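You operate a simulated robot arm through the tools that you are given. There is no shell and no other tool.

You run a simulated robot arm. Do the job below in one go: nothing can be reset, and whatever is moved stays where it is left.

TASK
Ladle white glaze into the measuring cylinder up into the red band.
Fine: ladle empty and back; the cylinder stays; lid shut; no drips or puddles. Set down upright: ladle.

Only the result counts: the job must be done as asked and must still hold three seconds after the hand-in. Knocking over, shifting, dropping, spilling or breaking anything else fails it. Lids that push on must go on centred and level and be pressed home; caps that screw on are set level and turned clockwise until they are tight.

THE ROBOT
A 6-joint arm with a two-finger gripper, fixed in place. Base frame: the origin is at the foot of the arm, x ahead of it, y to its left, z up. Units: mm, degrees, N and s.
Its first joint turns from -166.0 to 166.0 degrees. Payload 3.43 kg.
The tool frame sits at the grasp point between the pads (the TCP): z along the fingers, y along the line on which they close. The tips reach 20 mm beyond it. The gripper opens to 190 mm. The gripper's body begins 248 mm behind the TCP.
Orientation is that of the tool frame in the base frame, as a unit quaternion [w, x, y, z]. With the fingers straight down and closing along the base's y, the tool's x points along the base's -x, its y along +y and its z along -z.

THE INTERFACE
- The arm moves only by the tool move_arm. Its argument "rows" is a list of rows, each a list of 7 numbers: the shift along the tool's x, y, z in m, then the turn, a rotation vector about the tool's x, y, z in degrees, then the closure, from 0 (fully open) to 1 (shut). In form: [[dx, dy, dz, ax, ay, az, fingers], ...]. A call has 1 to 20 rows; each row is the pose to reach, as a shift and turn from the pose commanded when the call began, along the tool's axes at that moment. A row lasts 0.2 s, in which the tool goes at most 50 mm and 8.6 degrees; a call with a longer step from one row to the next is refused whole, and so is a gripper value outside its range. Where a pose cannot be reached the arm comes as near as it can. A force on the tool above 90 N (or 10 N above the force at the start of the call, whichever is more), or a blocked arm, ends the call early, and 0.2 s more pass. The fingers move at their own pace (about 45 mm/s each) and stop on an object; they squeeze with about 30 N. The grip force told is the motor's: it shows also when the fingers shut on nothing. Time passes only in rows, and 0.2 s behind the last, so rows that repeat a pose let the fingers close. The reply holds the time, the measured pose of the TCP, the force on the tool along the base axes, the opening and the grip force, in the units named above and with some noise, with the torque about the TCP (base axes, N m) and any sound that the robot's microphone picked up.
- Cameras (640 x 400 px; columns grow to the right, rows downward): "scene" is fixed at [50.6, 650.1, 1590.5]; the picture's right is [-0.37, -0.93, 0.00], its down [-0.46, 0.18, -0.87] and it looks along [0.81, -0.32, -0.50] (base axes); focal length 365 px, centre (320, 200). "wrist" rides on the gripper at [70, -8, -288] in the tool frame; the picture's right is [0.12, 0.99, 0.00], its down [-0.96, 0.12, -0.25] and it looks along [-0.25, 0.03, 0.97] (tool axes); focal length 261 px, centre (320, 200). There is no depth. A picture from a camera that has moved, and an enlarged one, comes with that camera's place and axes in the base frame and with its lens.
- capture(camera): a new picture of that camera. The clock stands still meanwhile.
- raise_lower(by): slides the trunk up (or, below 0, down) by that many mm; the arm rides with it, the base frame stays. It gives what a move gives, with no picture.
- enlarge(camera, box): a new picture of the part [left, top, right, bottom] of that camera's present view, enlarged. The clock stands still meanwhile.
- close_job(): hands the job in; it is judged then, once.

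Nothing tells you positions but the pictures and the camera data. Unless the task says otherwise, let go and move clear before handing in.

The tools are called after "Call:" by a JSON object that holds its "fn" and its "kwargs". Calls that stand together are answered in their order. move_arm: Moves the arm, as the interface text tells. Its arguments: {"type":"object","properties":{"rows":{"type":"array","items":{"type":"array","items":{"type":"number"}}}},"required":["rows"]} The other tools are called the same way: raise_lower (by) slides the trunk up or down; capture (camera) takes a picture; enlarge (camera, box) takes an enlarged picture of a part of a camera's view; close_job () hands the job in.

At the start:

```text
time: 0.0
tool_pos: [524.7, 268.6, 1325.1]
orientation: [0.0, 0.0, 1.0, 0.0]
wrist_force: [0.1, 0.0, 1.0]
moment: [-0.01, 0.0, -0.05]
opening: 190.0
finger_force: 0.0
trunk travel left (down, up): [-175.0, 65.0]
```

scene: 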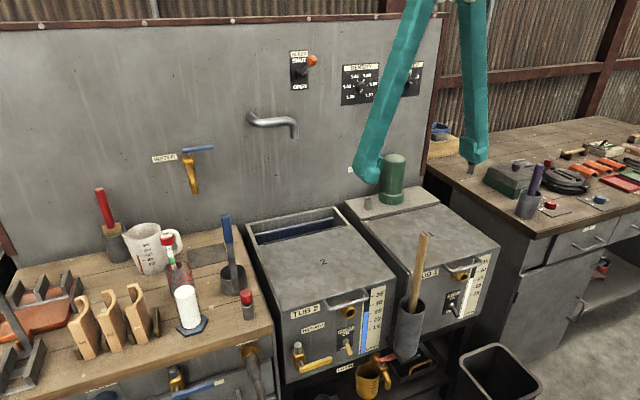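
wrist: 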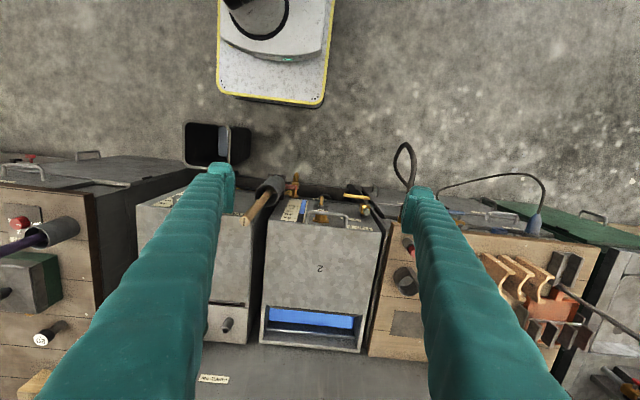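

I see a workbench with tubs, a measuring cylinder with a red band, and several sockets holding tools with coloured handles. I'll look closer to identify the ladle, the white glaze and the lid before moving.

Call:
{"fn": "enlarge", "kwargs": {"camera": "scene", "box": [80, 170, 280, 360]}}

Call:
{"fn": "enlarge", "kwargs": {"camera": "scene", "box": [240, 170, 440, 300]}}

Call:
{"fn": "enlarge", "kwargs": {"camera": "scene", "box": [260, 270, 460, 400]}}

Call:
{"fn": "enlarge", "kwargs": {"camera": "scene", "box": [240, 40, 440, 170]}}

Call:
{"fn": "enlarge", "kwargs": {"camera": "scene", "box": [0, 250, 200, 400]}}

Call:
{"fn": "enlarge", "kwargs": {"camera": "scene", "box": [440, 100, 640, 240]}}

Call:
{"fn": "enlarge", "kwargs": {"camera": "wrist", "box": [180, 150, 460, 360]}}

```text
2.11 times, centred on (180, 265) of scene
camera zoom: at [50.6, 650.1, 1590.5], right [-0.37, -0.93, 0.0], down [-0.46, 0.18, -0.87], along [0.81, -0.32, -0.5], focal length 769 px, centre (615, 63)
```

zoom: 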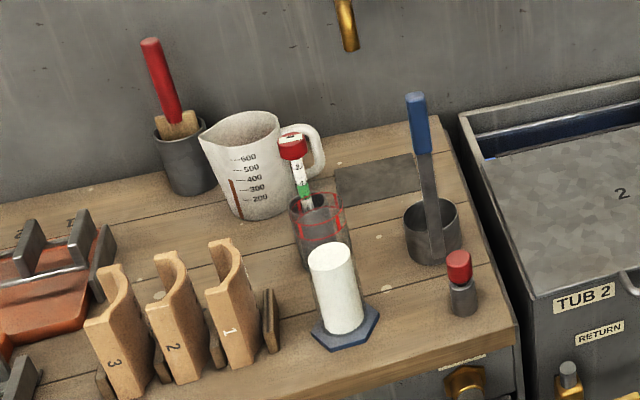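

```text
3.08 times, centred on (340, 235) of scene
camera zoom: at [50.6, 650.1, 1590.5], right [-0.37, -0.93, 0.0], down [-0.46, 0.18, -0.87], along [0.81, -0.32, -0.5], focal length 1124 px, centre (258, 92)
```

zoom: 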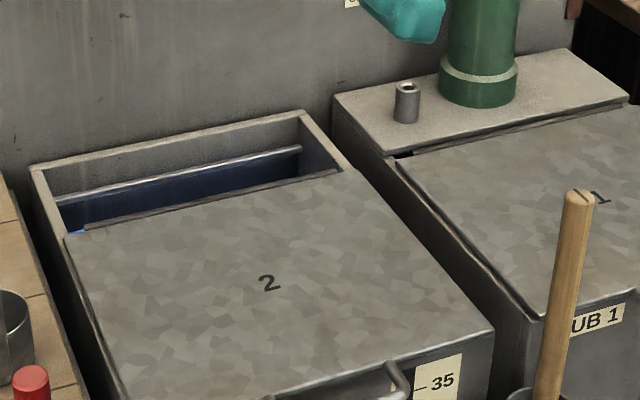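

```text
3.08 times, centred on (360, 335) of scene
camera zoom: at [50.6, 650.1, 1590.5], right [-0.37, -0.93, 0.0], down [-0.46, 0.18, -0.87], along [0.81, -0.32, -0.5], focal length 1124 px, centre (197, -215)
```

zoom: 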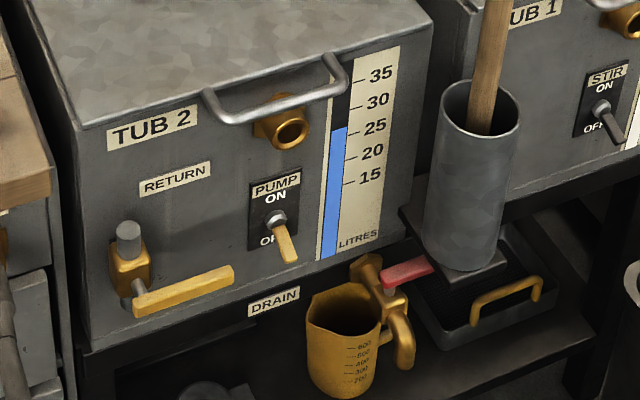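

```text
3.08 times, centred on (340, 105) of scene
camera zoom: at [50.6, 650.1, 1590.5], right [-0.37, -0.93, 0.0], down [-0.46, 0.18, -0.87], along [0.81, -0.32, -0.5], focal length 1124 px, centre (258, 492)
```

zoom: 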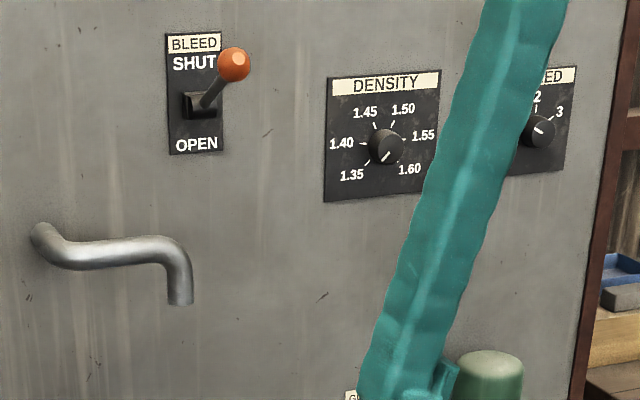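

```text
2.67 times, centred on (100, 325) of scene
camera zoom: at [50.6, 650.1, 1590.5], right [-0.37, -0.93, 0.0], down [-0.46, 0.18, -0.87], along [0.81, -0.32, -0.5], focal length 974 px, centre (907, -133)
```

zoom: 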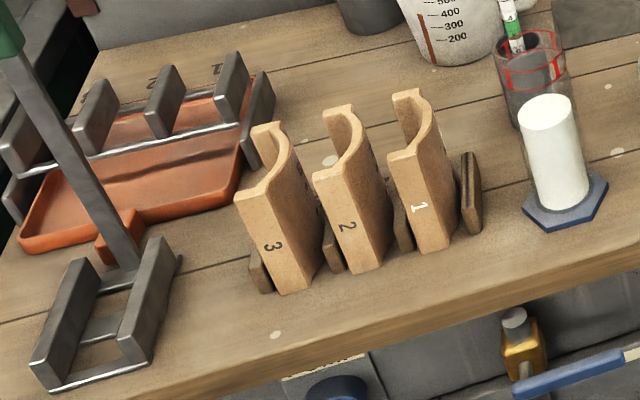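

```text
2.86 times, centred on (540, 170) of scene
camera zoom: at [50.6, 650.1, 1590.5], right [-0.37, -0.93, 0.0], down [-0.46, 0.18, -0.87], along [0.81, -0.32, -0.5], focal length 1044 px, centre (-309, 286)
```

zoom: 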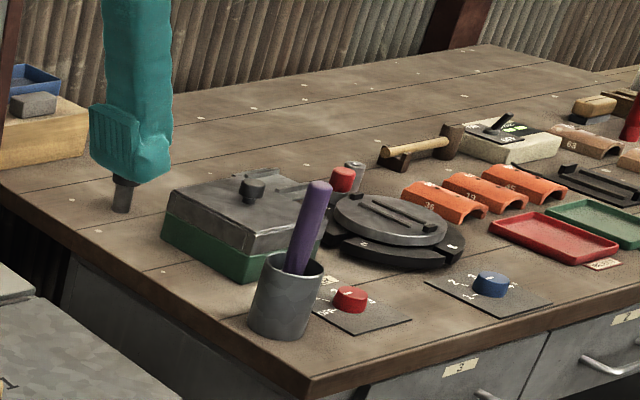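

```text
1.90 times, centred on (320, 255) of wrist
camera zoom: at [454.2, 258.7, 1611.4], right [-0.12, 0.99, 0.0], down [0.96, 0.12, 0.25], along [0.25, 0.03, -0.97], focal length 496 px, centre (320, 95)
```

zoom: 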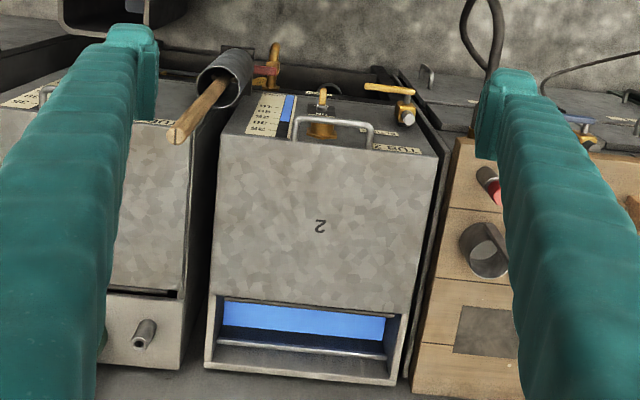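

Tub 2's gauge is blue, so the white glaze should be in tub 1, whose lid is shut. The measuring cylinder with the red band stands on a hexagonal foot. I'll enlarge tub 1, the ladle and the cylinder more closely.

Call:
{"fn": "enlarge", "kwargs": {"camera": "scene", "box": [380, 230, 510, 340]}}

Call:
{"fn": "enlarge", "kwargs": {"camera": "scene", "box": [150, 220, 220, 345]}}

Call:
{"fn": "enlarge", "kwargs": {"camera": "scene", "box": [195, 205, 275, 330]}}

Call:
{"fn": "enlarge", "kwargs": {"camera": "scene", "box": [330, 140, 440, 230]}}

Call:
{"fn": "move_arm", "kwargs": {"rows": [[0, -0.04, 0, 0, 0, 0, 0], [0, -0.08, 0, 0, 0, 0, 0], [0, -0.12, 0, 0, 0, 0, 0], [0, -0.16, 0, 0, 0, 0, 0], [0, -0.2, 0, 0, 0, 0, 0], [0, -0.2, 0, 0, 0, 0, 0]]}}

Call:
{"fn": "capture", "kwargs": {"camera": "wrist"}}

Call:
{"fn": "capture", "kwargs": {"camera": "scene"}}

```text
3.64 times, centred on (445, 285) of scene
camera zoom: at [50.6, 650.1, 1590.5], right [-0.37, -0.93, 0.0], down [-0.46, 0.18, -0.87], along [0.81, -0.32, -0.5], focal length 1329 px, centre (-134, -109)
```

zoom: 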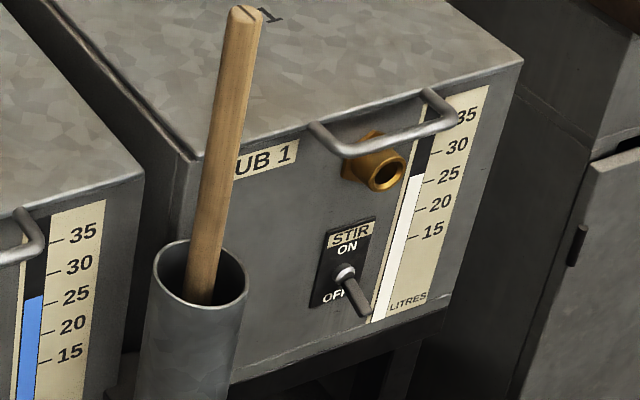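

```text
3.20 times, centred on (185, 282) of scene
camera zoom: at [50.6, 650.1, 1590.5], right [-0.37, -0.93, 0.0], down [-0.46, 0.18, -0.87], along [0.81, -0.32, -0.5], focal length 1169 px, centre (752, -64)
```

zoom: 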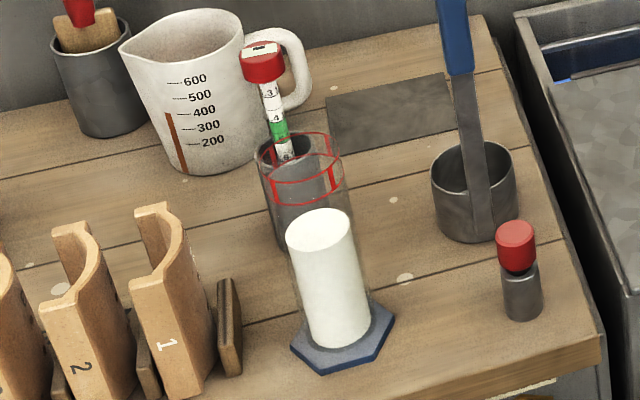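

```text
3.20 times, centred on (235, 268) of scene
camera zoom: at [50.6, 650.1, 1590.5], right [-0.37, -0.93, 0.0], down [-0.46, 0.18, -0.87], along [0.81, -0.32, -0.5], focal length 1169 px, centre (592, -16)
```

zoom: 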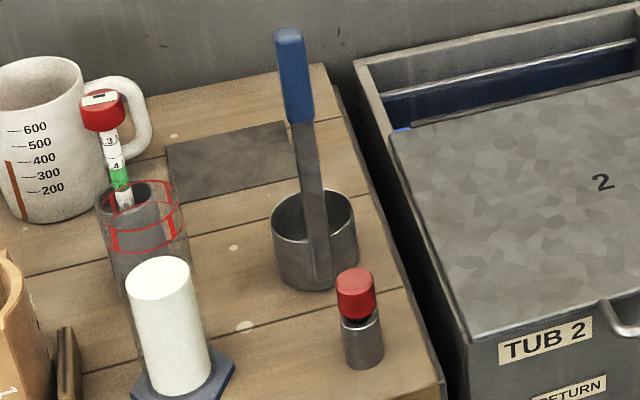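

```text
4.44 times, centred on (385, 185) of scene
camera zoom: at [50.6, 650.1, 1590.5], right [-0.37, -0.93, 0.0], down [-0.46, 0.18, -0.87], along [0.81, -0.32, -0.5], focal length 1624 px, centre (31, 267)
```

zoom: 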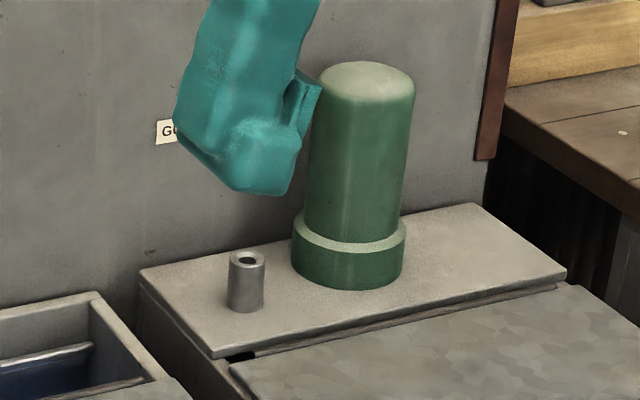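

```text
time: 1.4
tool_pos: [524.9, 67.6, 1324.6]
orientation: [0.0, 0.0, 1.0, 0.001]
wrist_force: [0.4, 0.0, -0.6]
moment: [-0.04, -0.02, 0.03]
opening: 190.2
finger_force: 0.0
trunk travel left (down, up): [-175.0, 65.0]
```

```text
taken
camera wrist: at [453.9, 58.0, 1611.0], right [-0.12, 0.99, 0.0], down [0.96, 0.12, 0.25], along [0.25, 0.03, -0.97], focal length 261 px, centre (320, 200)
```

wrist: 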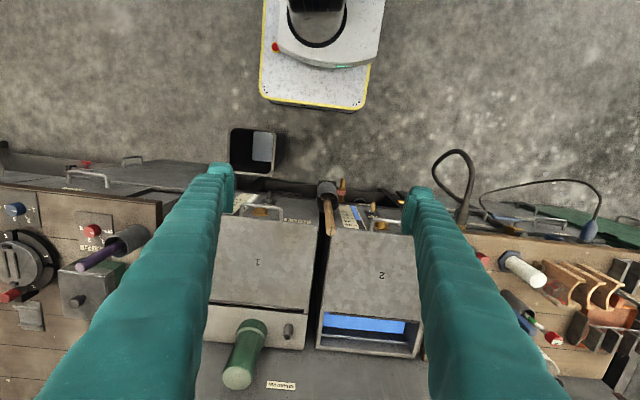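

```text
taken
```

scene: 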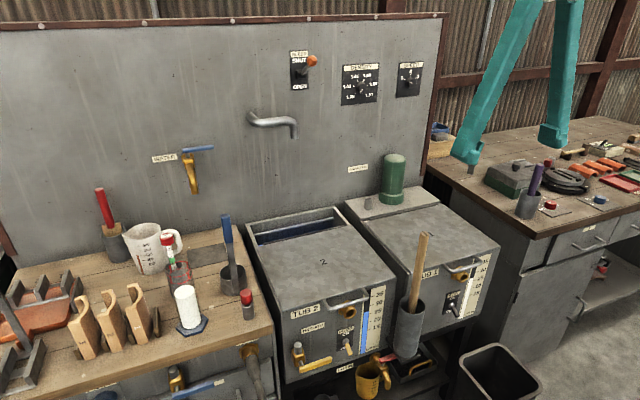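

Tub 1's gauge is white, its lid (marked 1) has a front bar handle, and the stirrer switch is off. I'll read the wall labels and then move over the bench for overhead views of the ladle and cylinder.

Call:
{"fn": "enlarge", "kwargs": {"camera": "scene", "box": [330, 140, 440, 230]}}

Call:
{"fn": "enlarge", "kwargs": {"camera": "scene", "box": [250, 40, 430, 150]}}

Call:
{"fn": "enlarge", "kwargs": {"camera": "wrist", "box": [190, 170, 350, 370]}}

Call:
{"fn": "enlarge", "kwargs": {"camera": "wrist", "box": [440, 200, 640, 380]}}

```text
4.44 times, centred on (385, 185) of scene
camera zoom: at [50.6, 650.1, 1590.5], right [-0.37, -0.93, 0.0], down [-0.46, 0.18, -0.87], along [0.81, -0.32, -0.5], focal length 1624 px, centre (31, 267)
```

zoom: 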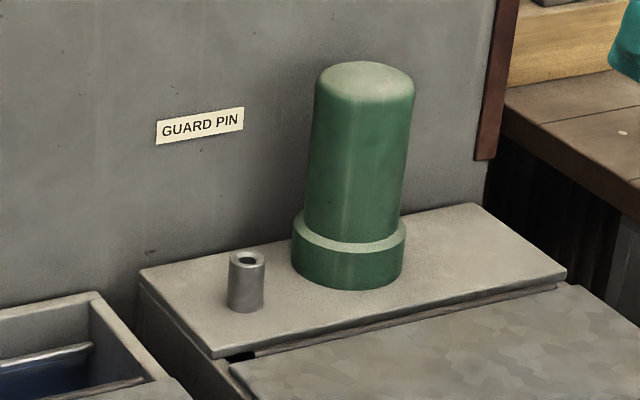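

```text
3.56 times, centred on (340, 95) of scene
camera zoom: at [50.6, 650.1, 1590.5], right [-0.37, -0.93, 0.0], down [-0.46, 0.18, -0.87], along [0.81, -0.32, -0.5], focal length 1299 px, centre (249, 573)
```

zoom: 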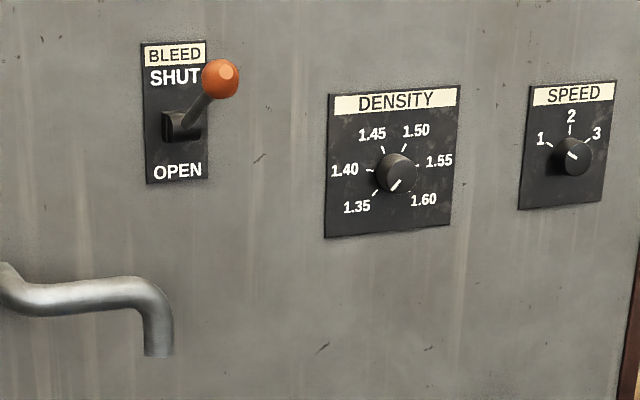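

```text
2.00 times, centred on (270, 270) of wrist
camera zoom: at [453.9, 58.0, 1611.0], right [-0.12, 0.99, 0.0], down [0.96, 0.12, 0.25], along [0.25, 0.03, -0.97], focal length 521 px, centre (420, 60)
```

zoom: 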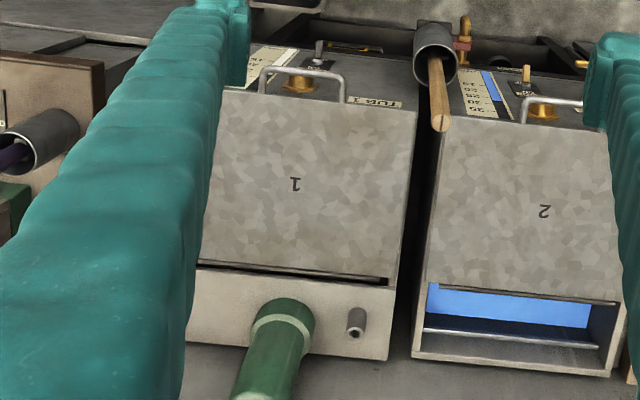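

```text
2.22 times, centred on (540, 290) of wrist
camera zoom: at [453.9, 58.0, 1611.0], right [-0.12, 0.99, 0.0], down [0.96, 0.12, 0.25], along [0.25, 0.03, -0.97], focal length 579 px, centre (-169, 0)
```

zoom: 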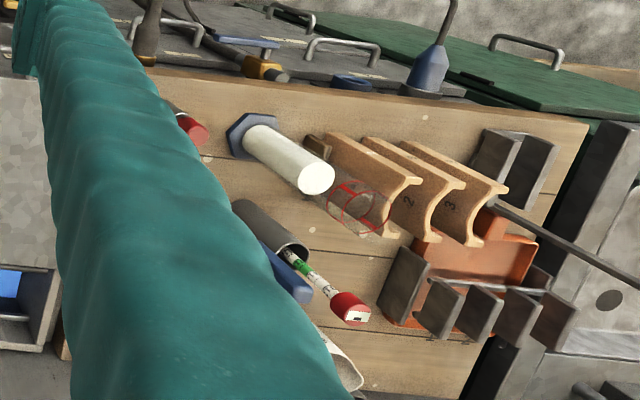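

The guard pin label belongs to the stirrer interlock, which I don't need. I'm moving the arm high above the bench to look down on the ladle and cylinder.

Call:
{"fn": "move_arm", "kwargs": {"rows": [[0, 0.045, 0, 0, 0, 0, 0], [0, 0.09, 0, 0, 0, 0, 0], [0, 0.135, 0, 0, 0, 0, 0], [0, 0.18, 0, 0, 0, 0, 0], [0, 0.225, 0, 0, 0, 0, 0], [0, 0.27, 0, 0, 0, 0, 0], [0, 0.315, 0, 0, 0, 0, 0], [0, 0.36, 0, 0, 0, 0, 0], [0, 0.405, 0, 0, 0, 0, 0], [0, 0.45, 0, 0, 0, 0, 0], [0, 0.495, 0, 0, 0, 0, 0], [0, 0.54, 0, 0, 0, 0, 0], [0, 0.54, 0, 0, 0, 0, 0]]}}

Call:
{"fn": "capture", "kwargs": {"camera": "wrist"}}

Call:
{"fn": "enlarge", "kwargs": {"camera": "wrist", "box": [210, 160, 430, 340]}}

Call:
{"fn": "capture", "kwargs": {"camera": "scene"}}

```text
time: 4.2
tool_pos: [515.3, 596.2, 1288.0]
orientation: [0.002, 0.0, 1.0, 0.002]
wrist_force: [0.9, 0.6, -0.4]
moment: [-0.04, 0.03, 0.01]
opening: 189.9
finger_force: 0.0
out of reach, approached as far as the arm can: row 10, 11, 12, 13
trunk travel left (down, up): [-175.0, 65.0]
```

```text
taken
camera wrist: at [443.8, 585.9, 1574.9], right [-0.12, 0.99, 0.0], down [0.96, 0.11, 0.25], along [0.25, 0.03, -0.97], focal length 261 px, centre (320, 200)
```

wrist: 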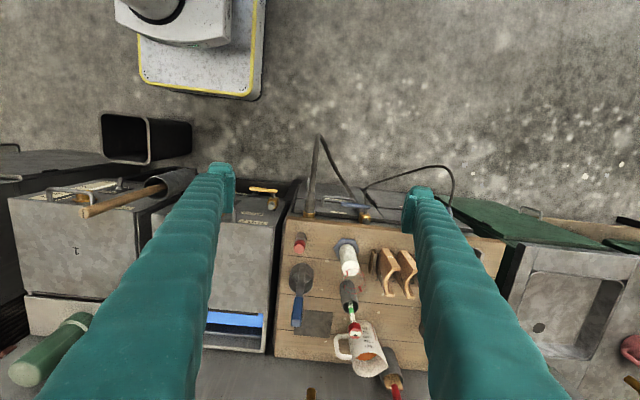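

```text
2.22 times, centred on (320, 250) of wrist
camera zoom: at [443.8, 585.9, 1574.9], right [-0.12, 0.99, 0.0], down [0.96, 0.11, 0.25], along [0.25, 0.03, -0.97], focal length 579 px, centre (320, 89)
```

zoom: 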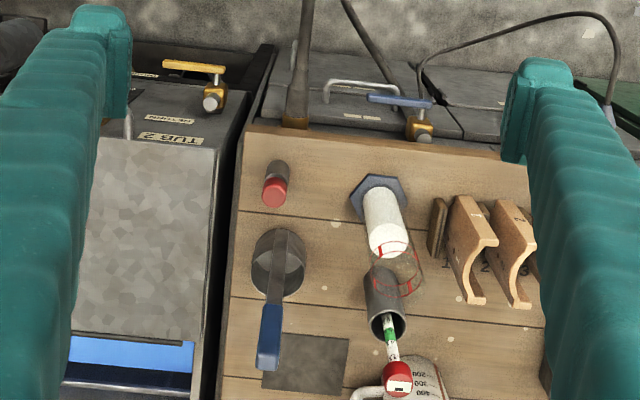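

```text
taken
```

scene: 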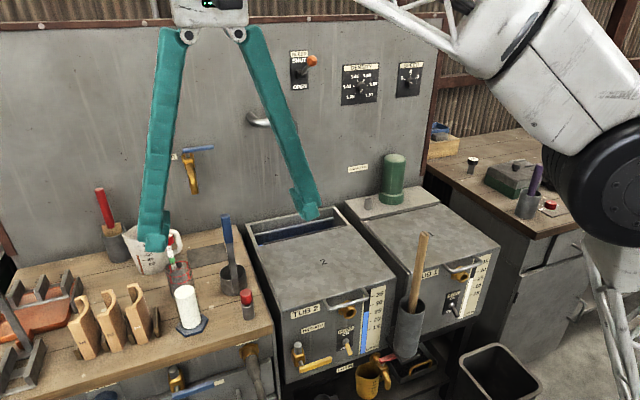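

I've placed the main objects: bench top at z≈848, ladle handle top near (822, 586, 1124), cylinder near (769, 711), and the tub 1 lid spanning x 730–1045 with its handle bar at about (689, −88, 850). I'll go in front of tub 1 next to open the lid with a controlled grip on the bar.

Call:
{"fn": "move_arm", "kwargs": {"rows": [[0.01, -0.045, 0.01, 0, 0, 0, 0.3], [0.02, -0.09, 0.02, 0, 0, 0, 0.6], [0.03, -0.135, 0.03, 0, 0, 0, 0.8], [0.04, -0.18, 0.04, 0, 0, 0, 0.8], [0.05, -0.225, 0.05, 0, 0, 0, 0.8], [0.06, -0.27, 0.06, 0, 0, 0, 0.8], [0.07, -0.315, 0.07, 0, 0, 0, 0.8], [0.08, -0.36, 0.08, 0, 0, 0, 0.8], [0.09, -0.405, 0.09, 0, 0, 0, 0.8], [0.09, -0.45, 0.1, 0, 0, 0, 0.8], [0.09, -0.495, 0.11, 0, 0, 0, 0.8], [0.09, -0.54, 0.12, 0, 0, 0, 0.8], [0.09, -0.585, 0.13, 0, 0, 0, 0.8], [0.09, -0.63, 0.13, 0, 0, 0, 0.8], [0.09, -0.675, 0.13, 0, 0, 0, 0.8], [0.09, -0.675, 0.13, 0, 0, 0, 0.8]]}}

Call:
{"fn": "capture", "kwargs": {"camera": "wrist"}}

```text
time: 7.6
tool_pos: [425.4, -80.9, 1159.4]
orientation: [0.0, -0.001, 1.0, 0.0]
wrist_force: [0.0, 0.9, 0.4]
moment: [0.0, -0.01, 0.03]
opening: 37.8
finger_force: 0.0
trunk travel left (down, up): [-175.0, 65.0]
```

```text
taken
camera wrist: at [354.9, -88.5, 1446.3], right [-0.12, 0.99, 0.0], down [0.96, 0.12, 0.25], along [0.25, 0.03, -0.97], focal length 261 px, centre (320, 200)
```

wrist: 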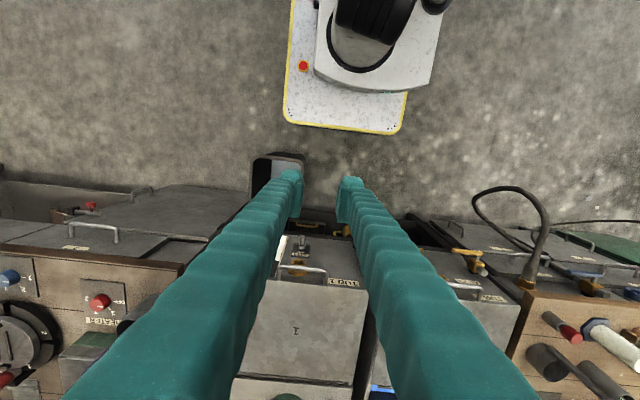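

The gripper is narrowed to 38 mm and sits clear in front of tub 1. Next I'll pitch the tool to horizontal, pointing at the tub with the fingers closing vertically, while staying above the lid.

Call:
{"fn": "move_arm", "kwargs": {"rows": [[-0.019, 0, 0.005, 4.62, -4.62, -4.62, 0.8], [-0.038, 0, 0.01, 9.24, -9.24, -9.24, 0.8], [-0.057, 0, 0.015, 13.86, -13.86, -13.86, 0.8], [-0.076, 0, 0.02, 18.48, -18.48, -18.48, 0.8], [-0.095, 0, 0.025, 23.09, -23.09, -23.09, 0.8], [-0.114, 0, 0.03, 27.71, -27.71, -27.71, 0.8], [-0.133, 0, 0.035, 32.33, -32.33, -32.33, 0.8], [-0.152, 0, 0.04, 36.95, -36.95, -36.95, 0.8], [-0.171, 0, 0.045, 41.57, -41.57, -41.57, 0.8], [-0.19, 0, 0.05, 46.19, -46.19, -46.19, 0.8], [-0.209, 0, 0.055, 50.81, -50.81, -50.81, 0.8], [-0.228, 0, 0.06, 55.43, -55.43, -55.43, 0.8], [-0.247, 0, 0.065, 60.04, -60.04, -60.04, 0.8], [-0.266, 0, 0.07, 64.66, -64.66, -64.66, 0.8], [-0.285, 0, 0.075, 69.28, -69.28, -69.28, 0.8], [-0.285, 0, 0.075, 69.28, -69.28, -69.28, 0.8]]}}

Call:
{"fn": "capture", "kwargs": {"camera": "wrist"}}

Call:
{"fn": "capture", "kwargs": {"camera": "scene"}}

```text
time: 11.0
tool_pos: [750.3, -12.8, 1171.4]
orientation: [0.467, -0.485, 0.535, -0.509]
wrist_force: [-0.3, -0.7, 0.4]
moment: [-0.01, 0.0, 0.02]
opening: 38.1
finger_force: 0.0
out of reach, approached as far as the arm can: row 12, 13, 14, 15, 16
trunk travel left (down, up): [-175.0, 65.0]
```

```text
taken
camera wrist: at [457.7, -57.4, 1191.1], right [-0.05, -0.11, -0.99], down [-0.16, 0.98, -0.1], along [0.98, 0.16, -0.07], focal length 261 px, centre (320, 200)
```

wrist: 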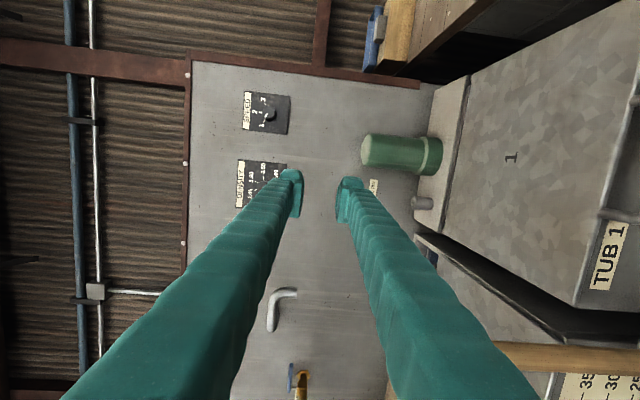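

```text
taken
```

scene: 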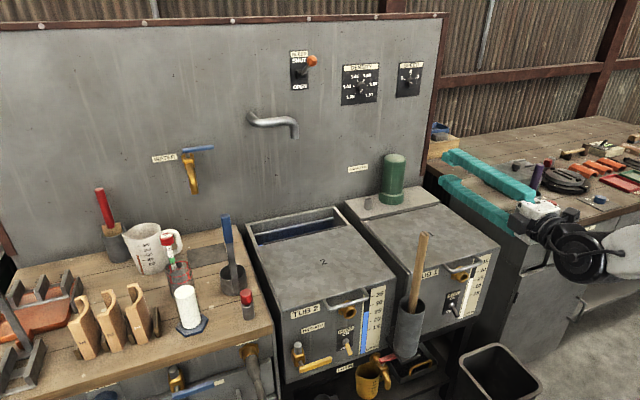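

The fully horizontal pose is too folded for the arm here, so I'll approach the lid bar with the tool pitched about 45° down instead. I'm moving to a pre-grasp point in front of and above the bar.

Call:
{"fn": "move_arm", "kwargs": {"rows": [[0.009, 0.024, -0.013, -4.24, -0.48, -0.25, 0.8], [0.018, 0.048, -0.026, -8.48, -0.96, -0.5, 0.8], [0.027, 0.072, -0.038, -12.72, -1.44, -0.75, 0.8], [0.036, 0.096, -0.051, -16.96, -1.92, -1.0, 0.8], [0.045, 0.12, -0.064, -21.2, -2.4, -1.25, 0.8], [0.054, 0.145, -0.077, -25.44, -2.88, -1.5, 0.8], [0.063, 0.169, -0.09, -29.68, -3.36, -1.75, 0.8], [0.071, 0.193, -0.102, -33.92, -3.84, -2.0, 0.8], [0.08, 0.217, -0.115, -38.16, -4.32, -2.25, 0.8], [0.089, 0.241, -0.128, -42.4, -4.8, -2.5, 0.8], [0.089, 0.241, -0.128, -42.4, -4.8, -2.5, 0.8]]}}

Call:
{"fn": "capture", "kwargs": {"camera": "wrist"}}

Call:
{"fn": "capture", "kwargs": {"camera": "scene"}}

```text
time: 13.4
tool_pos: [604.1, -86.0, 936.2]
orientation: [-0.273, 0.653, -0.653, 0.27]
wrist_force: [-0.7, 0.3, 0.5]
moment: [0.01, 0.05, 0.0]
opening: 37.9
finger_force: 0.0
out of reach, approached as far as the arm can: row 2, 3, 4, 5, 6, 7, 8
trunk travel left (down, up): [-175.0, 65.0]
```

```text
taken
camera wrist: at [408.4, -157.6, 1144.5], right [-0.7, -0.12, -0.7], down [-0.26, 0.96, 0.1], along [0.66, 0.25, -0.71], focal length 261 px, centre (320, 200)
```

wrist: 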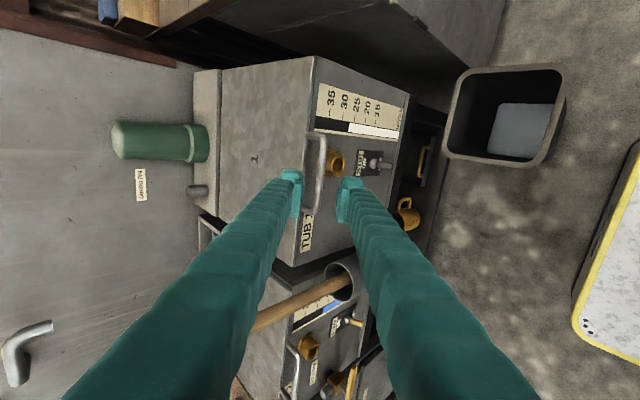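

```text
taken
```

scene: 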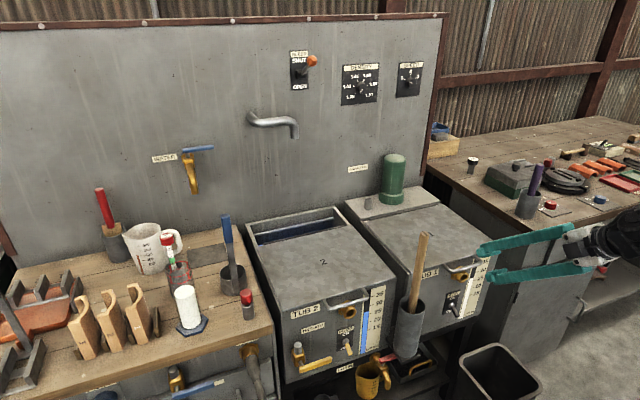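

The tool now points 45° down at the handle bar, which shows between the fingertips. I'll enlarge to refine the bar position.

Call:
{"fn": "enlarge", "kwargs": {"camera": "wrist", "box": [240, 100, 440, 260]}}

Call:
{"fn": "enlarge", "kwargs": {"camera": "scene", "box": [400, 220, 530, 330]}}

```text
2.50 times, centred on (340, 180) of wrist
camera zoom: at [408.4, -157.6, 1144.5], right [-0.7, -0.12, -0.7], down [-0.26, 0.96, 0.1], along [0.66, 0.25, -0.71], focal length 652 px, centre (270, 250)
```

zoom: 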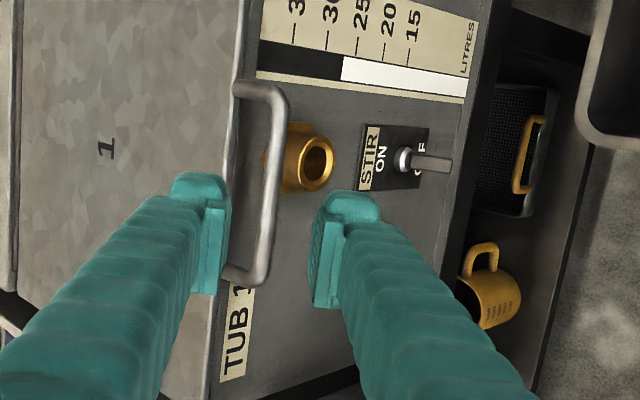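

```text
3.64 times, centred on (465, 275) of scene
camera zoom: at [50.6, 650.1, 1590.5], right [-0.37, -0.93, 0.0], down [-0.46, 0.18, -0.87], along [0.81, -0.32, -0.5], focal length 1329 px, centre (-207, -73)
```

zoom: 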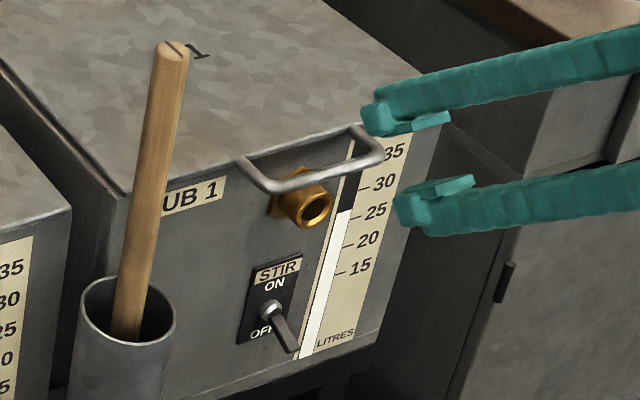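

The bar lies on the line of sight through the grasp point. I'll narrow the gripper to about 28 mm, advance most of the way along the tool axis, and check again.

Call:
{"fn": "move_arm", "kwargs": {"rows": [[0, 0.0005, 0.02, 0, 0, 0, 0.853], [0, 0.001, 0.04, 0, 0, 0, 0.853], [0, 0.0015, 0.06, 0, 0, 0, 0.853], [0, 0.002, 0.08, 0, 0, 0, 0.853], [0, 0.002, 0.08, 0, 0, 0, 0.853]]}}

Call:
{"fn": "enlarge", "kwargs": {"camera": "wrist", "box": [240, 100, 440, 260]}}

Call:
{"fn": "enlarge", "kwargs": {"camera": "scene", "box": [400, 220, 530, 330]}}

```text
time: 14.6
tool_pos: [661.0, -83.6, 878.0]
orientation: [-0.272, 0.653, -0.653, 0.269]
wrist_force: [-1.3, 1.0, -0.2]
moment: [0.03, -0.03, 0.01]
opening: 27.8
finger_force: 0.1
trunk travel left (down, up): [-175.0, 65.0]
```

```text
2.50 times, centred on (340, 180) of wrist
camera zoom: at [464.1, -156.7, 1086.2], right [-0.7, -0.12, -0.7], down [-0.26, 0.96, 0.1], along [0.66, 0.25, -0.71], focal length 652 px, centre (270, 250)
```

zoom: 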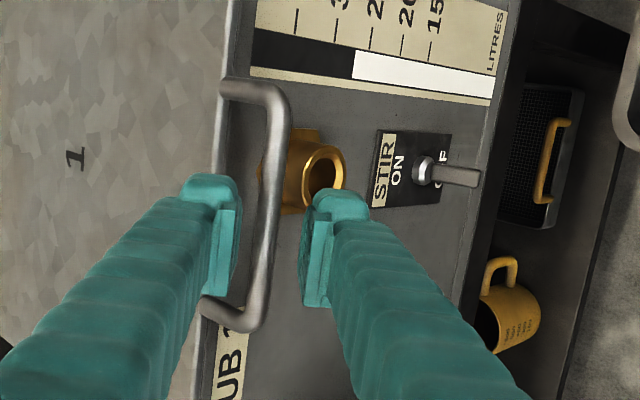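

```text
3.64 times, centred on (465, 275) of scene
camera zoom: at [50.6, 650.1, 1590.5], right [-0.37, -0.93, 0.0], down [-0.46, 0.18, -0.87], along [0.81, -0.32, -0.5], focal length 1329 px, centre (-207, -73)
```

zoom: 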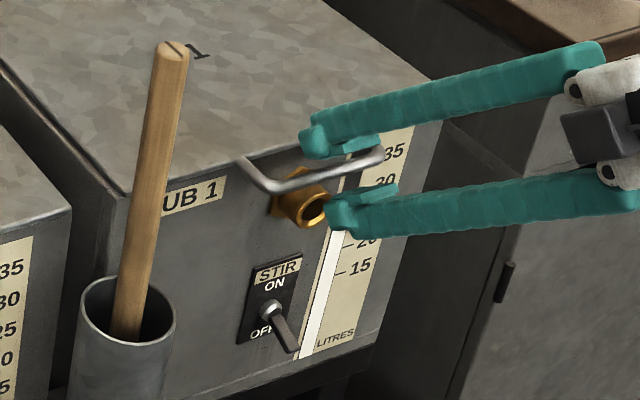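

The bar is about 40 mm beyond the grasp point, slightly off-centre by ~3 mm. I'll advance with that correction and check before closing.

Call:
{"fn": "move_arm", "kwargs": {"rows": [[0.002, -0.002, 0.01, 0, 0, 0, 0.853], [0.003, -0.003, 0.02, 0, 0, 0, 0.853], [0.004, -0.003, 0.03, 0, 0, 0, 0.853], [0.004, -0.003, 0.038, 0, 0, 0, 0.853], [0.004, -0.003, 0.038, 0, 0, 0, 0.853]]}}

Call:
{"fn": "enlarge", "kwargs": {"camera": "wrist", "box": [240, 100, 440, 260]}}

Call:
{"fn": "enlarge", "kwargs": {"camera": "scene", "box": [400, 220, 530, 330]}}

```text
time: 15.8
tool_pos: [690.5, -89.0, 852.5]
orientation: [-0.272, 0.653, -0.653, 0.269]
wrist_force: [-0.2, 0.9, 0.3]
moment: [0.03, -0.01, 0.0]
opening: 27.7
finger_force: 0.1
trunk travel left (down, up): [-175.0, 65.0]
```

```text
2.50 times, centred on (340, 180) of wrist
camera zoom: at [493.2, -161.2, 1061.6], right [-0.7, -0.12, -0.7], down [-0.26, 0.96, 0.1], along [0.66, 0.25, -0.71], focal length 652 px, centre (270, 250)
```

zoom: 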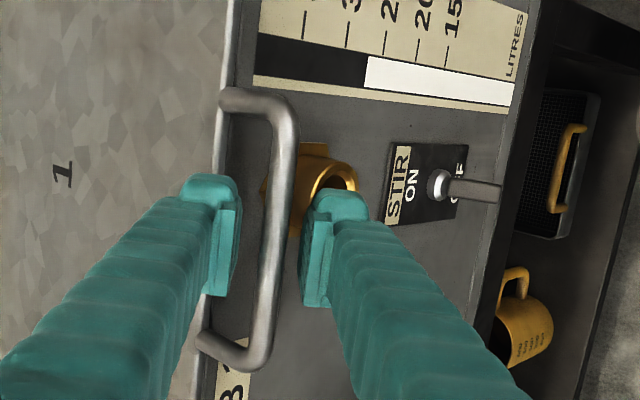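

```text
3.64 times, centred on (465, 275) of scene
camera zoom: at [50.6, 650.1, 1590.5], right [-0.37, -0.93, 0.0], down [-0.46, 0.18, -0.87], along [0.81, -0.32, -0.5], focal length 1329 px, centre (-207, -73)
```

zoom: 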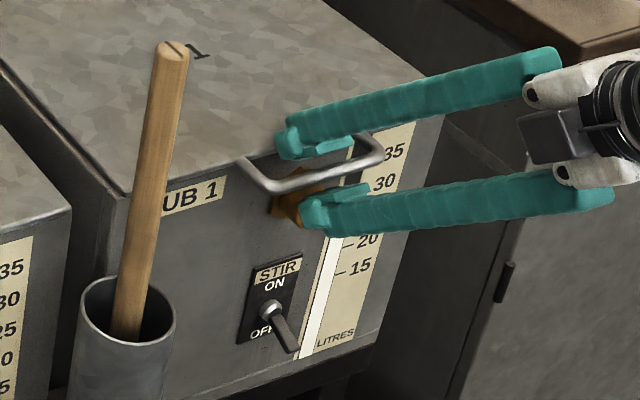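

The bar is centred between the pads. I'm closing on it.

Call:
{"fn": "move_arm", "kwargs": {"rows": [[0, 0, 0, 0, 0, 0, 0.95], [0, 0, 0, 0, 0, 0, 1.0], [0, 0, 0, 0, 0, 0, 1.0], [0, 0, 0, 0, 0, 0, 1.0]]}}

Call:
{"fn": "enlarge", "kwargs": {"camera": "wrist", "box": [240, 100, 440, 260]}}

Call:
{"fn": "enlarge", "kwargs": {"camera": "scene", "box": [400, 220, 530, 330]}}

```text
time: 16.8
tool_pos: [690.2, -89.3, 853.9]
orientation: [0.272, -0.652, 0.655, -0.269]
wrist_force: [-7.8, 1.9, -3.9]
moment: [0.54, -0.01, -0.52]
opening: 7.0
finger_force: 41.0
trunk travel left (down, up): [-175.0, 65.0]
```

```text
2.50 times, centred on (340, 180) of wrist
camera zoom: at [492.8, -161.2, 1061.4], right [-0.7, -0.12, -0.7], down [-0.26, 0.96, 0.1], along [0.66, 0.25, -0.71], focal length 652 px, centre (270, 250)
```

zoom: 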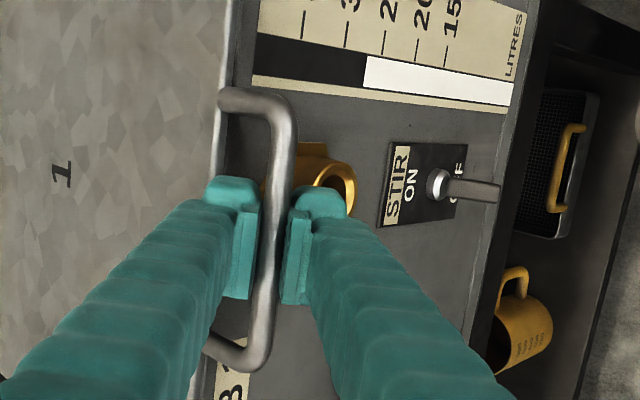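

```text
3.64 times, centred on (465, 275) of scene
camera zoom: at [50.6, 650.1, 1590.5], right [-0.37, -0.93, 0.0], down [-0.46, 0.18, -0.87], along [0.81, -0.32, -0.5], focal length 1329 px, centre (-207, -73)
```

zoom: 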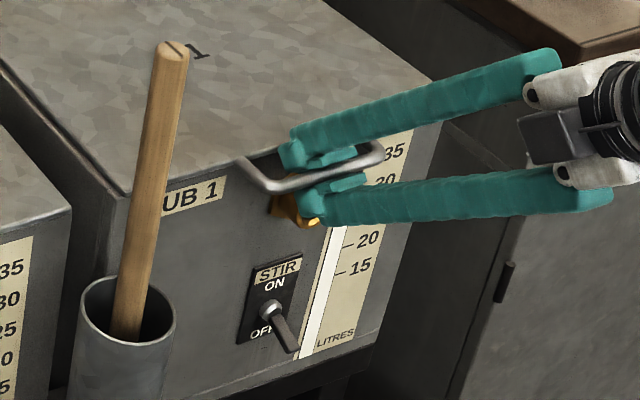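

The bar is gripped (7 mm, about 41 N). I'll raise the lid about 10° along its expected arc and read the forces to confirm it is hinged at the back.

Call:
{"fn": "move_arm", "kwargs": {"rows": [[0, -0.0089, -0.0086, 0, 0, 0, 1.0], [0, -0.0181, -0.0169, 0, 0, 0, 1.0], [0, -0.0276, -0.0249, 0, 0, 0, 1.0], [0, -0.0374, -0.0325, 0, 0, 0, 1.0], [0, -0.0474, -0.0397, 0, 0, 0, 1.0], [0, -0.0474, -0.0397, 0, 0, 0, 1.0]]}}

Call:
{"fn": "capture", "kwargs": {"camera": "scene"}}

Call:
{"fn": "capture", "kwargs": {"camera": "wrist"}}

```text
time: 18.2
tool_pos: [696.6, -88.4, 916.1]
orientation: [0.272, -0.653, 0.654, -0.27]
wrist_force: [1.4, -0.9, -2.7]
moment: [0.34, -0.06, -0.48]
opening: 7.1
finger_force: 40.8
trunk travel left (down, up): [-175.0, 65.0]
```

```text
taken
```

scene: 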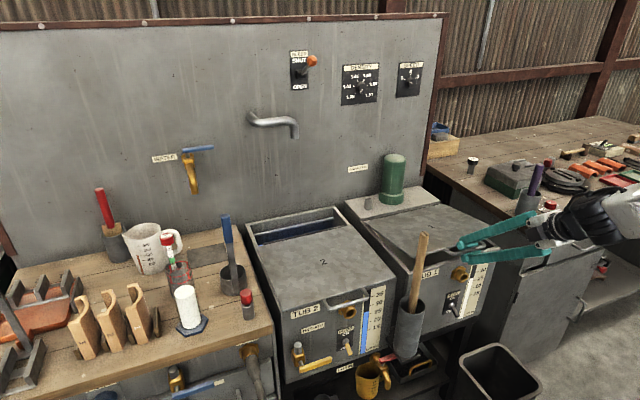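

```text
taken
camera wrist: at [498.4, -161.3, 1123.8], right [-0.7, -0.12, -0.7], down [-0.26, 0.96, 0.1], along [0.66, 0.25, -0.7], focal length 261 px, centre (320, 200)
```

wrist: 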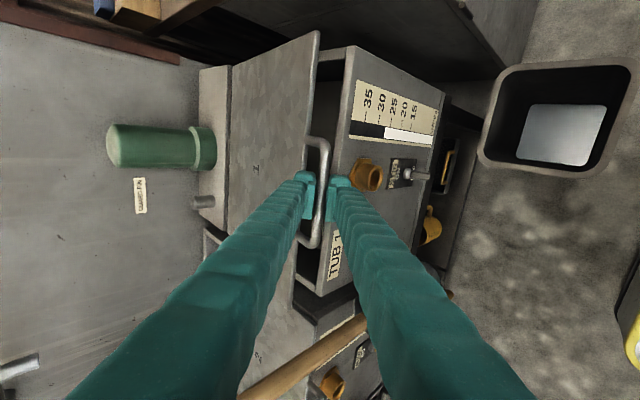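

The lid swings on a rear hinge and weighs very little. I'll carry it on along the arc to about 60°.

Call:
{"fn": "move_arm", "kwargs": {"rows": [[0, -0.0129, -0.0086, 0, 0, 0, 1.0], [0, -0.0262, -0.0167, 0, 0, 0, 1.0], [0, -0.0397, -0.0242, 0, 0, 0, 1.0], [0, -0.0536, -0.031, 0, 0, 0, 1.0], [0, -0.0678, -0.0373, 0, 0, 0, 1.0], [0, -0.0822, -0.0428, 0, 0, 0, 1.0], [0, -0.0969, -0.0478, 0, 0, 0, 1.0], [0, -0.1118, -0.0521, 0, 0, 0, 1.0], [0, -0.1268, -0.0558, 0, 0, 0, 1.0], [0, -0.142, -0.0588, 0, 0, 0, 1.0], [0, -0.1573, -0.0612, 0, 0, 0, 1.0], [0, -0.1727, -0.0629, 0, 0, 0, 1.0], [0, -0.1882, -0.0639, 0, 0, 0, 1.0], [0, -0.2036, -0.0642, 0, 0, 0, 1.0], [0, -0.2191, -0.0639, 0, 0, 0, 1.0], [0, -0.2345, -0.0629, 0, 0, 0, 1.0], [0, -0.25, -0.0612, 0, 0, 0, 1.0], [0, -0.2653, -0.0588, 0, 0, 0, 1.0], [0, -0.2805, -0.0558, 0, 0, 0, 1.0], [0, -0.2955, -0.0521, 0, 0, 0, 1.0]]}}

Call:
{"fn": "capture", "kwargs": {"camera": "scene"}}

Call:
{"fn": "capture", "kwargs": {"camera": "wrist"}}

```text
time: 22.4
tool_pos: [866.5, -94.8, 1158.9]
orientation: [-0.278, 0.655, -0.65, 0.266]
wrist_force: [5.6, 38.2, -12.6]
moment: [-0.23, -0.02, 0.19]
opening: 8.0
finger_force: 41.3
out of reach, approached as far as the arm can: row 19, 20
trunk travel left (down, up): [-175.0, 65.0]
```

```text
taken
```

scene: 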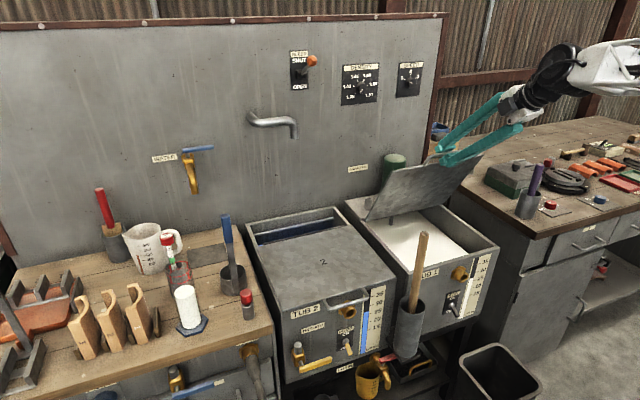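

```text
taken
camera wrist: at [669.1, -170.2, 1365.0], right [-0.7, -0.12, -0.71], down [-0.27, 0.96, 0.1], along [0.67, 0.26, -0.7], focal length 261 px, centre (320, 200)
```

wrist: 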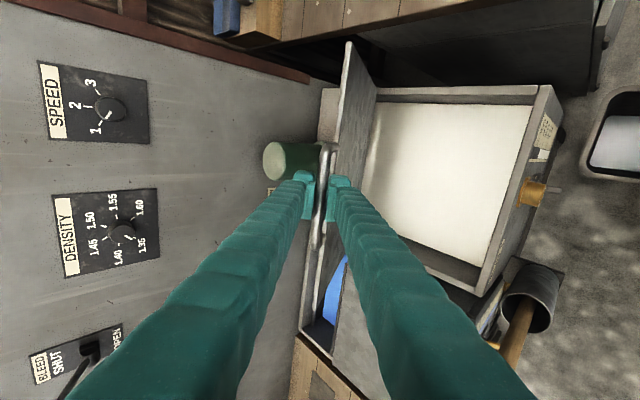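

The white glaze in tub 1 is confirmed. At about 60° the arm neared its reach limit with the steep tool, giving a 38 N side force, so I'll flatten the tool pitch while holding the bar and re-centre before continuing.

Call:
{"fn": "move_arm", "kwargs": {"rows": [[-0.002, 0, 0, 5, 0.2, 0, 1.0], [-0.004, 0, 0, 10, 0.4, -0.1, 1.0], [-0.006, 0, 0, 15, 0.5, -0.15, 1.0], [-0.006, 0, 0, 20, 0.7, -0.2, 1.0], [-0.006, 0, 0, 25, 0.9, -0.25, 1.0], [-0.006, 0, 0, 29.7, 1.0, -0.3, 1.0], [-0.006, 0, 0, 29.7, 1.0, -0.3, 1.0]]}}

Call:
{"fn": "enlarge", "kwargs": {"camera": "scene", "box": [330, 80, 530, 280]}}

Call:
{"fn": "capture", "kwargs": {"camera": "wrist"}}

```text
time: 23.7
tool_pos: [851.4, -83.7, 1136.0]
orientation: [-0.356, 0.636, -0.565, 0.387]
wrist_force: [-21.2, -57.6, 32.9]
moment: [1.91, 0.55, -0.53]
opening: 10.1
finger_force: 43.7
out of reach, approached as far as the arm can: row 5, 6
trunk travel left (down, up): [-175.0, 65.0]
stopped in row 6: the force on the tool passed its limit at 107 N (the readings are from after the stop); the commanded pose is now the measured one
```

```text
2.00 times, centred on (430, 180) of scene
camera zoom: at [50.6, 650.1, 1590.5], right [-0.37, -0.93, 0.0], down [-0.46, 0.18, -0.87], along [0.81, -0.32, -0.5], focal length 731 px, centre (100, 240)
```

zoom: 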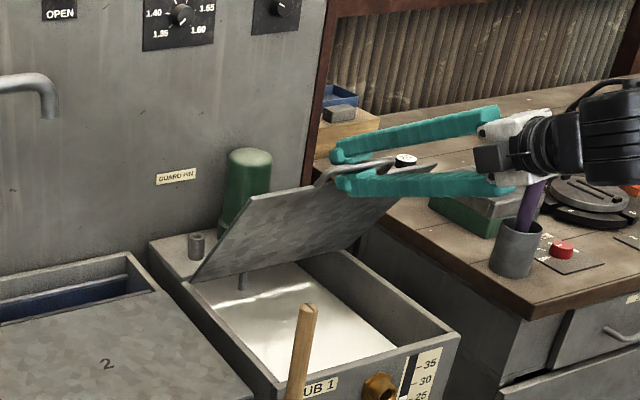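

```text
taken
camera wrist: at [601.5, -157.5, 1277.6], right [-0.43, -0.23, -0.87], down [-0.33, 0.94, -0.08], along [0.84, 0.26, -0.48], focal length 261 px, centre (320, 200)
```

wrist: 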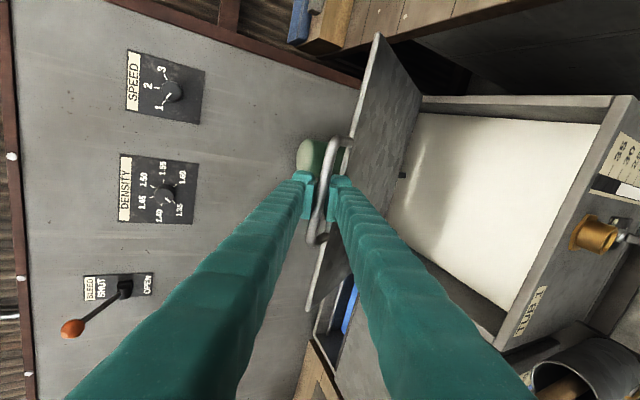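

The arm gets awkward when the tool flattens there, so the force limit stopped it at about 107 N. The lid is still held at roughly 54°. I'll relax back to a steeper, radial tool direction at the bar's true position to unload the grip.

Call:
{"fn": "move_arm", "kwargs": {"rows": [[0.001, 0, -0.0035, -5.4, 1.1, 2.5, 1.0], [0.002, 0.0002, -0.007, -10.8, 2.2, 5.0, 1.0], [0.003, 0.0003, -0.0105, -16.3, 3.4, 7.5, 1.0], [0.0041, 0.0004, -0.0141, -21.7, 4.5, 9.95, 1.0], [0.0041, 0.0004, -0.0141, -21.7, 4.5, 9.95, 1.0]]}}

Call:
{"fn": "enlarge", "kwargs": {"camera": "scene", "box": [330, 80, 530, 280]}}

Call:
{"fn": "enlarge", "kwargs": {"camera": "wrist", "box": [220, 100, 420, 260]}}

```text
time: 24.3
tool_pos: [861.0, -58.0, 1141.9]
orientation: [-0.351, 0.64, -0.595, 0.338]
wrist_force: [10.0, -101.4, -10.3]
moment: [-1.8, -0.58, -1.47]
opening: 7.7
finger_force: 41.7
out of reach, approached as far as the arm can: row 1, 2, 3
trunk travel left (down, up): [-175.0, 65.0]
stopped in row 3: the force on the tool passed its limit at 116 N (the readings are from after the stop); the commanded pose is now the measured one
```

```text
2.00 times, centred on (430, 180) of scene
camera zoom: at [50.6, 650.1, 1590.5], right [-0.37, -0.93, 0.0], down [-0.46, 0.18, -0.87], along [0.81, -0.32, -0.5], focal length 731 px, centre (100, 240)
```

zoom: 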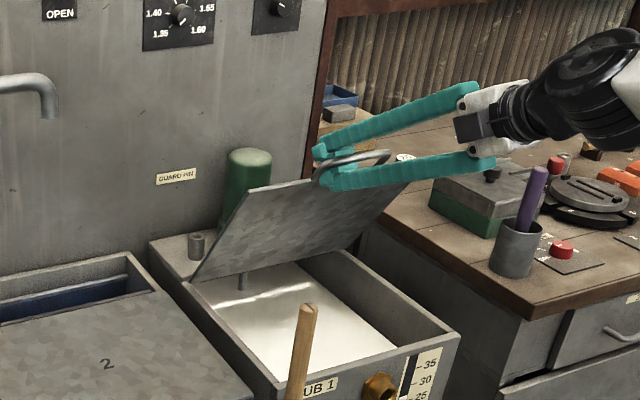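

```text
2.50 times, centred on (320, 180) of wrist
camera zoom: at [625.8, -142.8, 1300.5], right [-0.51, -0.16, -0.84], down [-0.33, 0.94, 0.02], along [0.79, 0.29, -0.54], focal length 652 px, centre (320, 250)
```

zoom: 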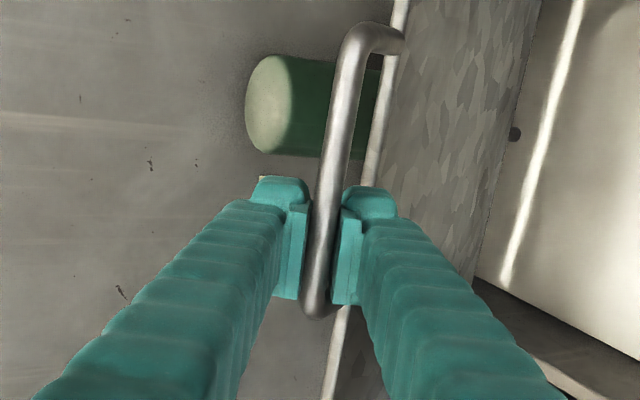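

The arm is near a wrist singularity, and the fingers have slid to one end of the bar with about 100 N sideways. I'll ease the tool back sideways in small steps, without rotating, to remove that load.

Call:
{"fn": "move_arm", "kwargs": {"rows": [[0.005, 0.0009, -0.0013, 0, 0, 0, 1.0], [0.01, 0.0018, -0.0026, 0, 0, 0, 1.0], [0.015, 0.0027, -0.0039, 0, 0, 0, 1.0], [0.0197, 0.0035, -0.0052, 0, 0, 0, 1.0], [0.0197, 0.0035, -0.0052, 0, 0, 0, 1.0]]}}

Call:
{"fn": "enlarge", "kwargs": {"camera": "wrist", "box": [220, 100, 420, 260]}}

```text
time: 25.5
tool_pos: [855.0, -58.4, 1138.8]
orientation: [-0.354, 0.647, -0.59, 0.329]
wrist_force: [21.6, -7.7, -33.6]
moment: [0.81, -0.28, -0.51]
opening: 8.1
finger_force: 41.2
trunk travel left (down, up): [-175.0, 65.0]
```

```text
2.50 times, centred on (320, 180) of wrist
camera zoom: at [623.7, -148.3, 1299.3], right [-0.52, -0.17, -0.84], down [-0.35, 0.94, 0.03], along [0.78, 0.31, -0.54], focal length 652 px, centre (320, 250)
```

zoom: 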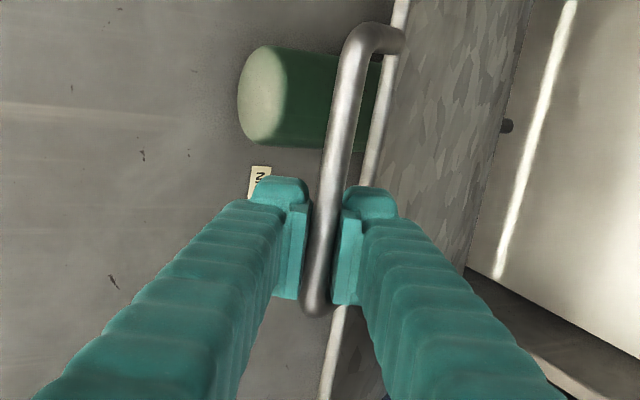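

The side load is nearly gone. I'll shift a further 20 mm along the bar towards its middle and ease the pull.

Call:
{"fn": "move_arm", "kwargs": {"rows": [[0.005, 0.0009, 0.001, 0, 0, 0, 1.0], [0.01, 0.0018, 0.002, 0, 0, 0, 1.0], [0.015, 0.0028, 0.003, 0, 0, 0, 1.0], [0.02, 0.0037, 0.0038, 0, 0, 0, 1.0], [0.02, 0.0037, 0.0038, 0, 0, 0, 1.0], [0.02, 0.0037, 0.0038, 0, 0, 0, 1.0]]}}

Call:
{"fn": "enlarge", "kwargs": {"camera": "wrist", "box": [220, 100, 420, 260]}}

Call:
{"fn": "capture", "kwargs": {"camera": "scene"}}

```text
time: 26.9
tool_pos: [856.2, -81.8, 1140.9]
orientation: [-0.354, 0.643, -0.591, 0.335]
wrist_force: [-12.6, 30.7, 21.9]
moment: [1.33, 0.13, -1.19]
opening: 8.0
finger_force: 42.0
trunk travel left (down, up): [-175.0, 65.0]
```

```text
2.50 times, centred on (320, 180) of wrist
camera zoom: at [622.3, -169.6, 1299.0], right [-0.51, -0.17, -0.84], down [-0.35, 0.94, 0.02], along [0.79, 0.3, -0.54], focal length 652 px, centre (320, 250)
```

zoom: 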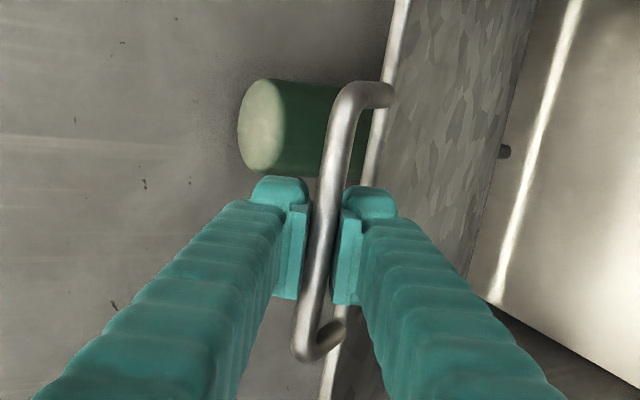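

```text
taken
```

scene: 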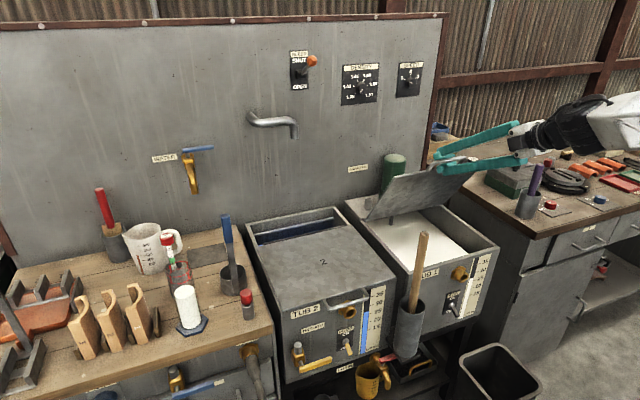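

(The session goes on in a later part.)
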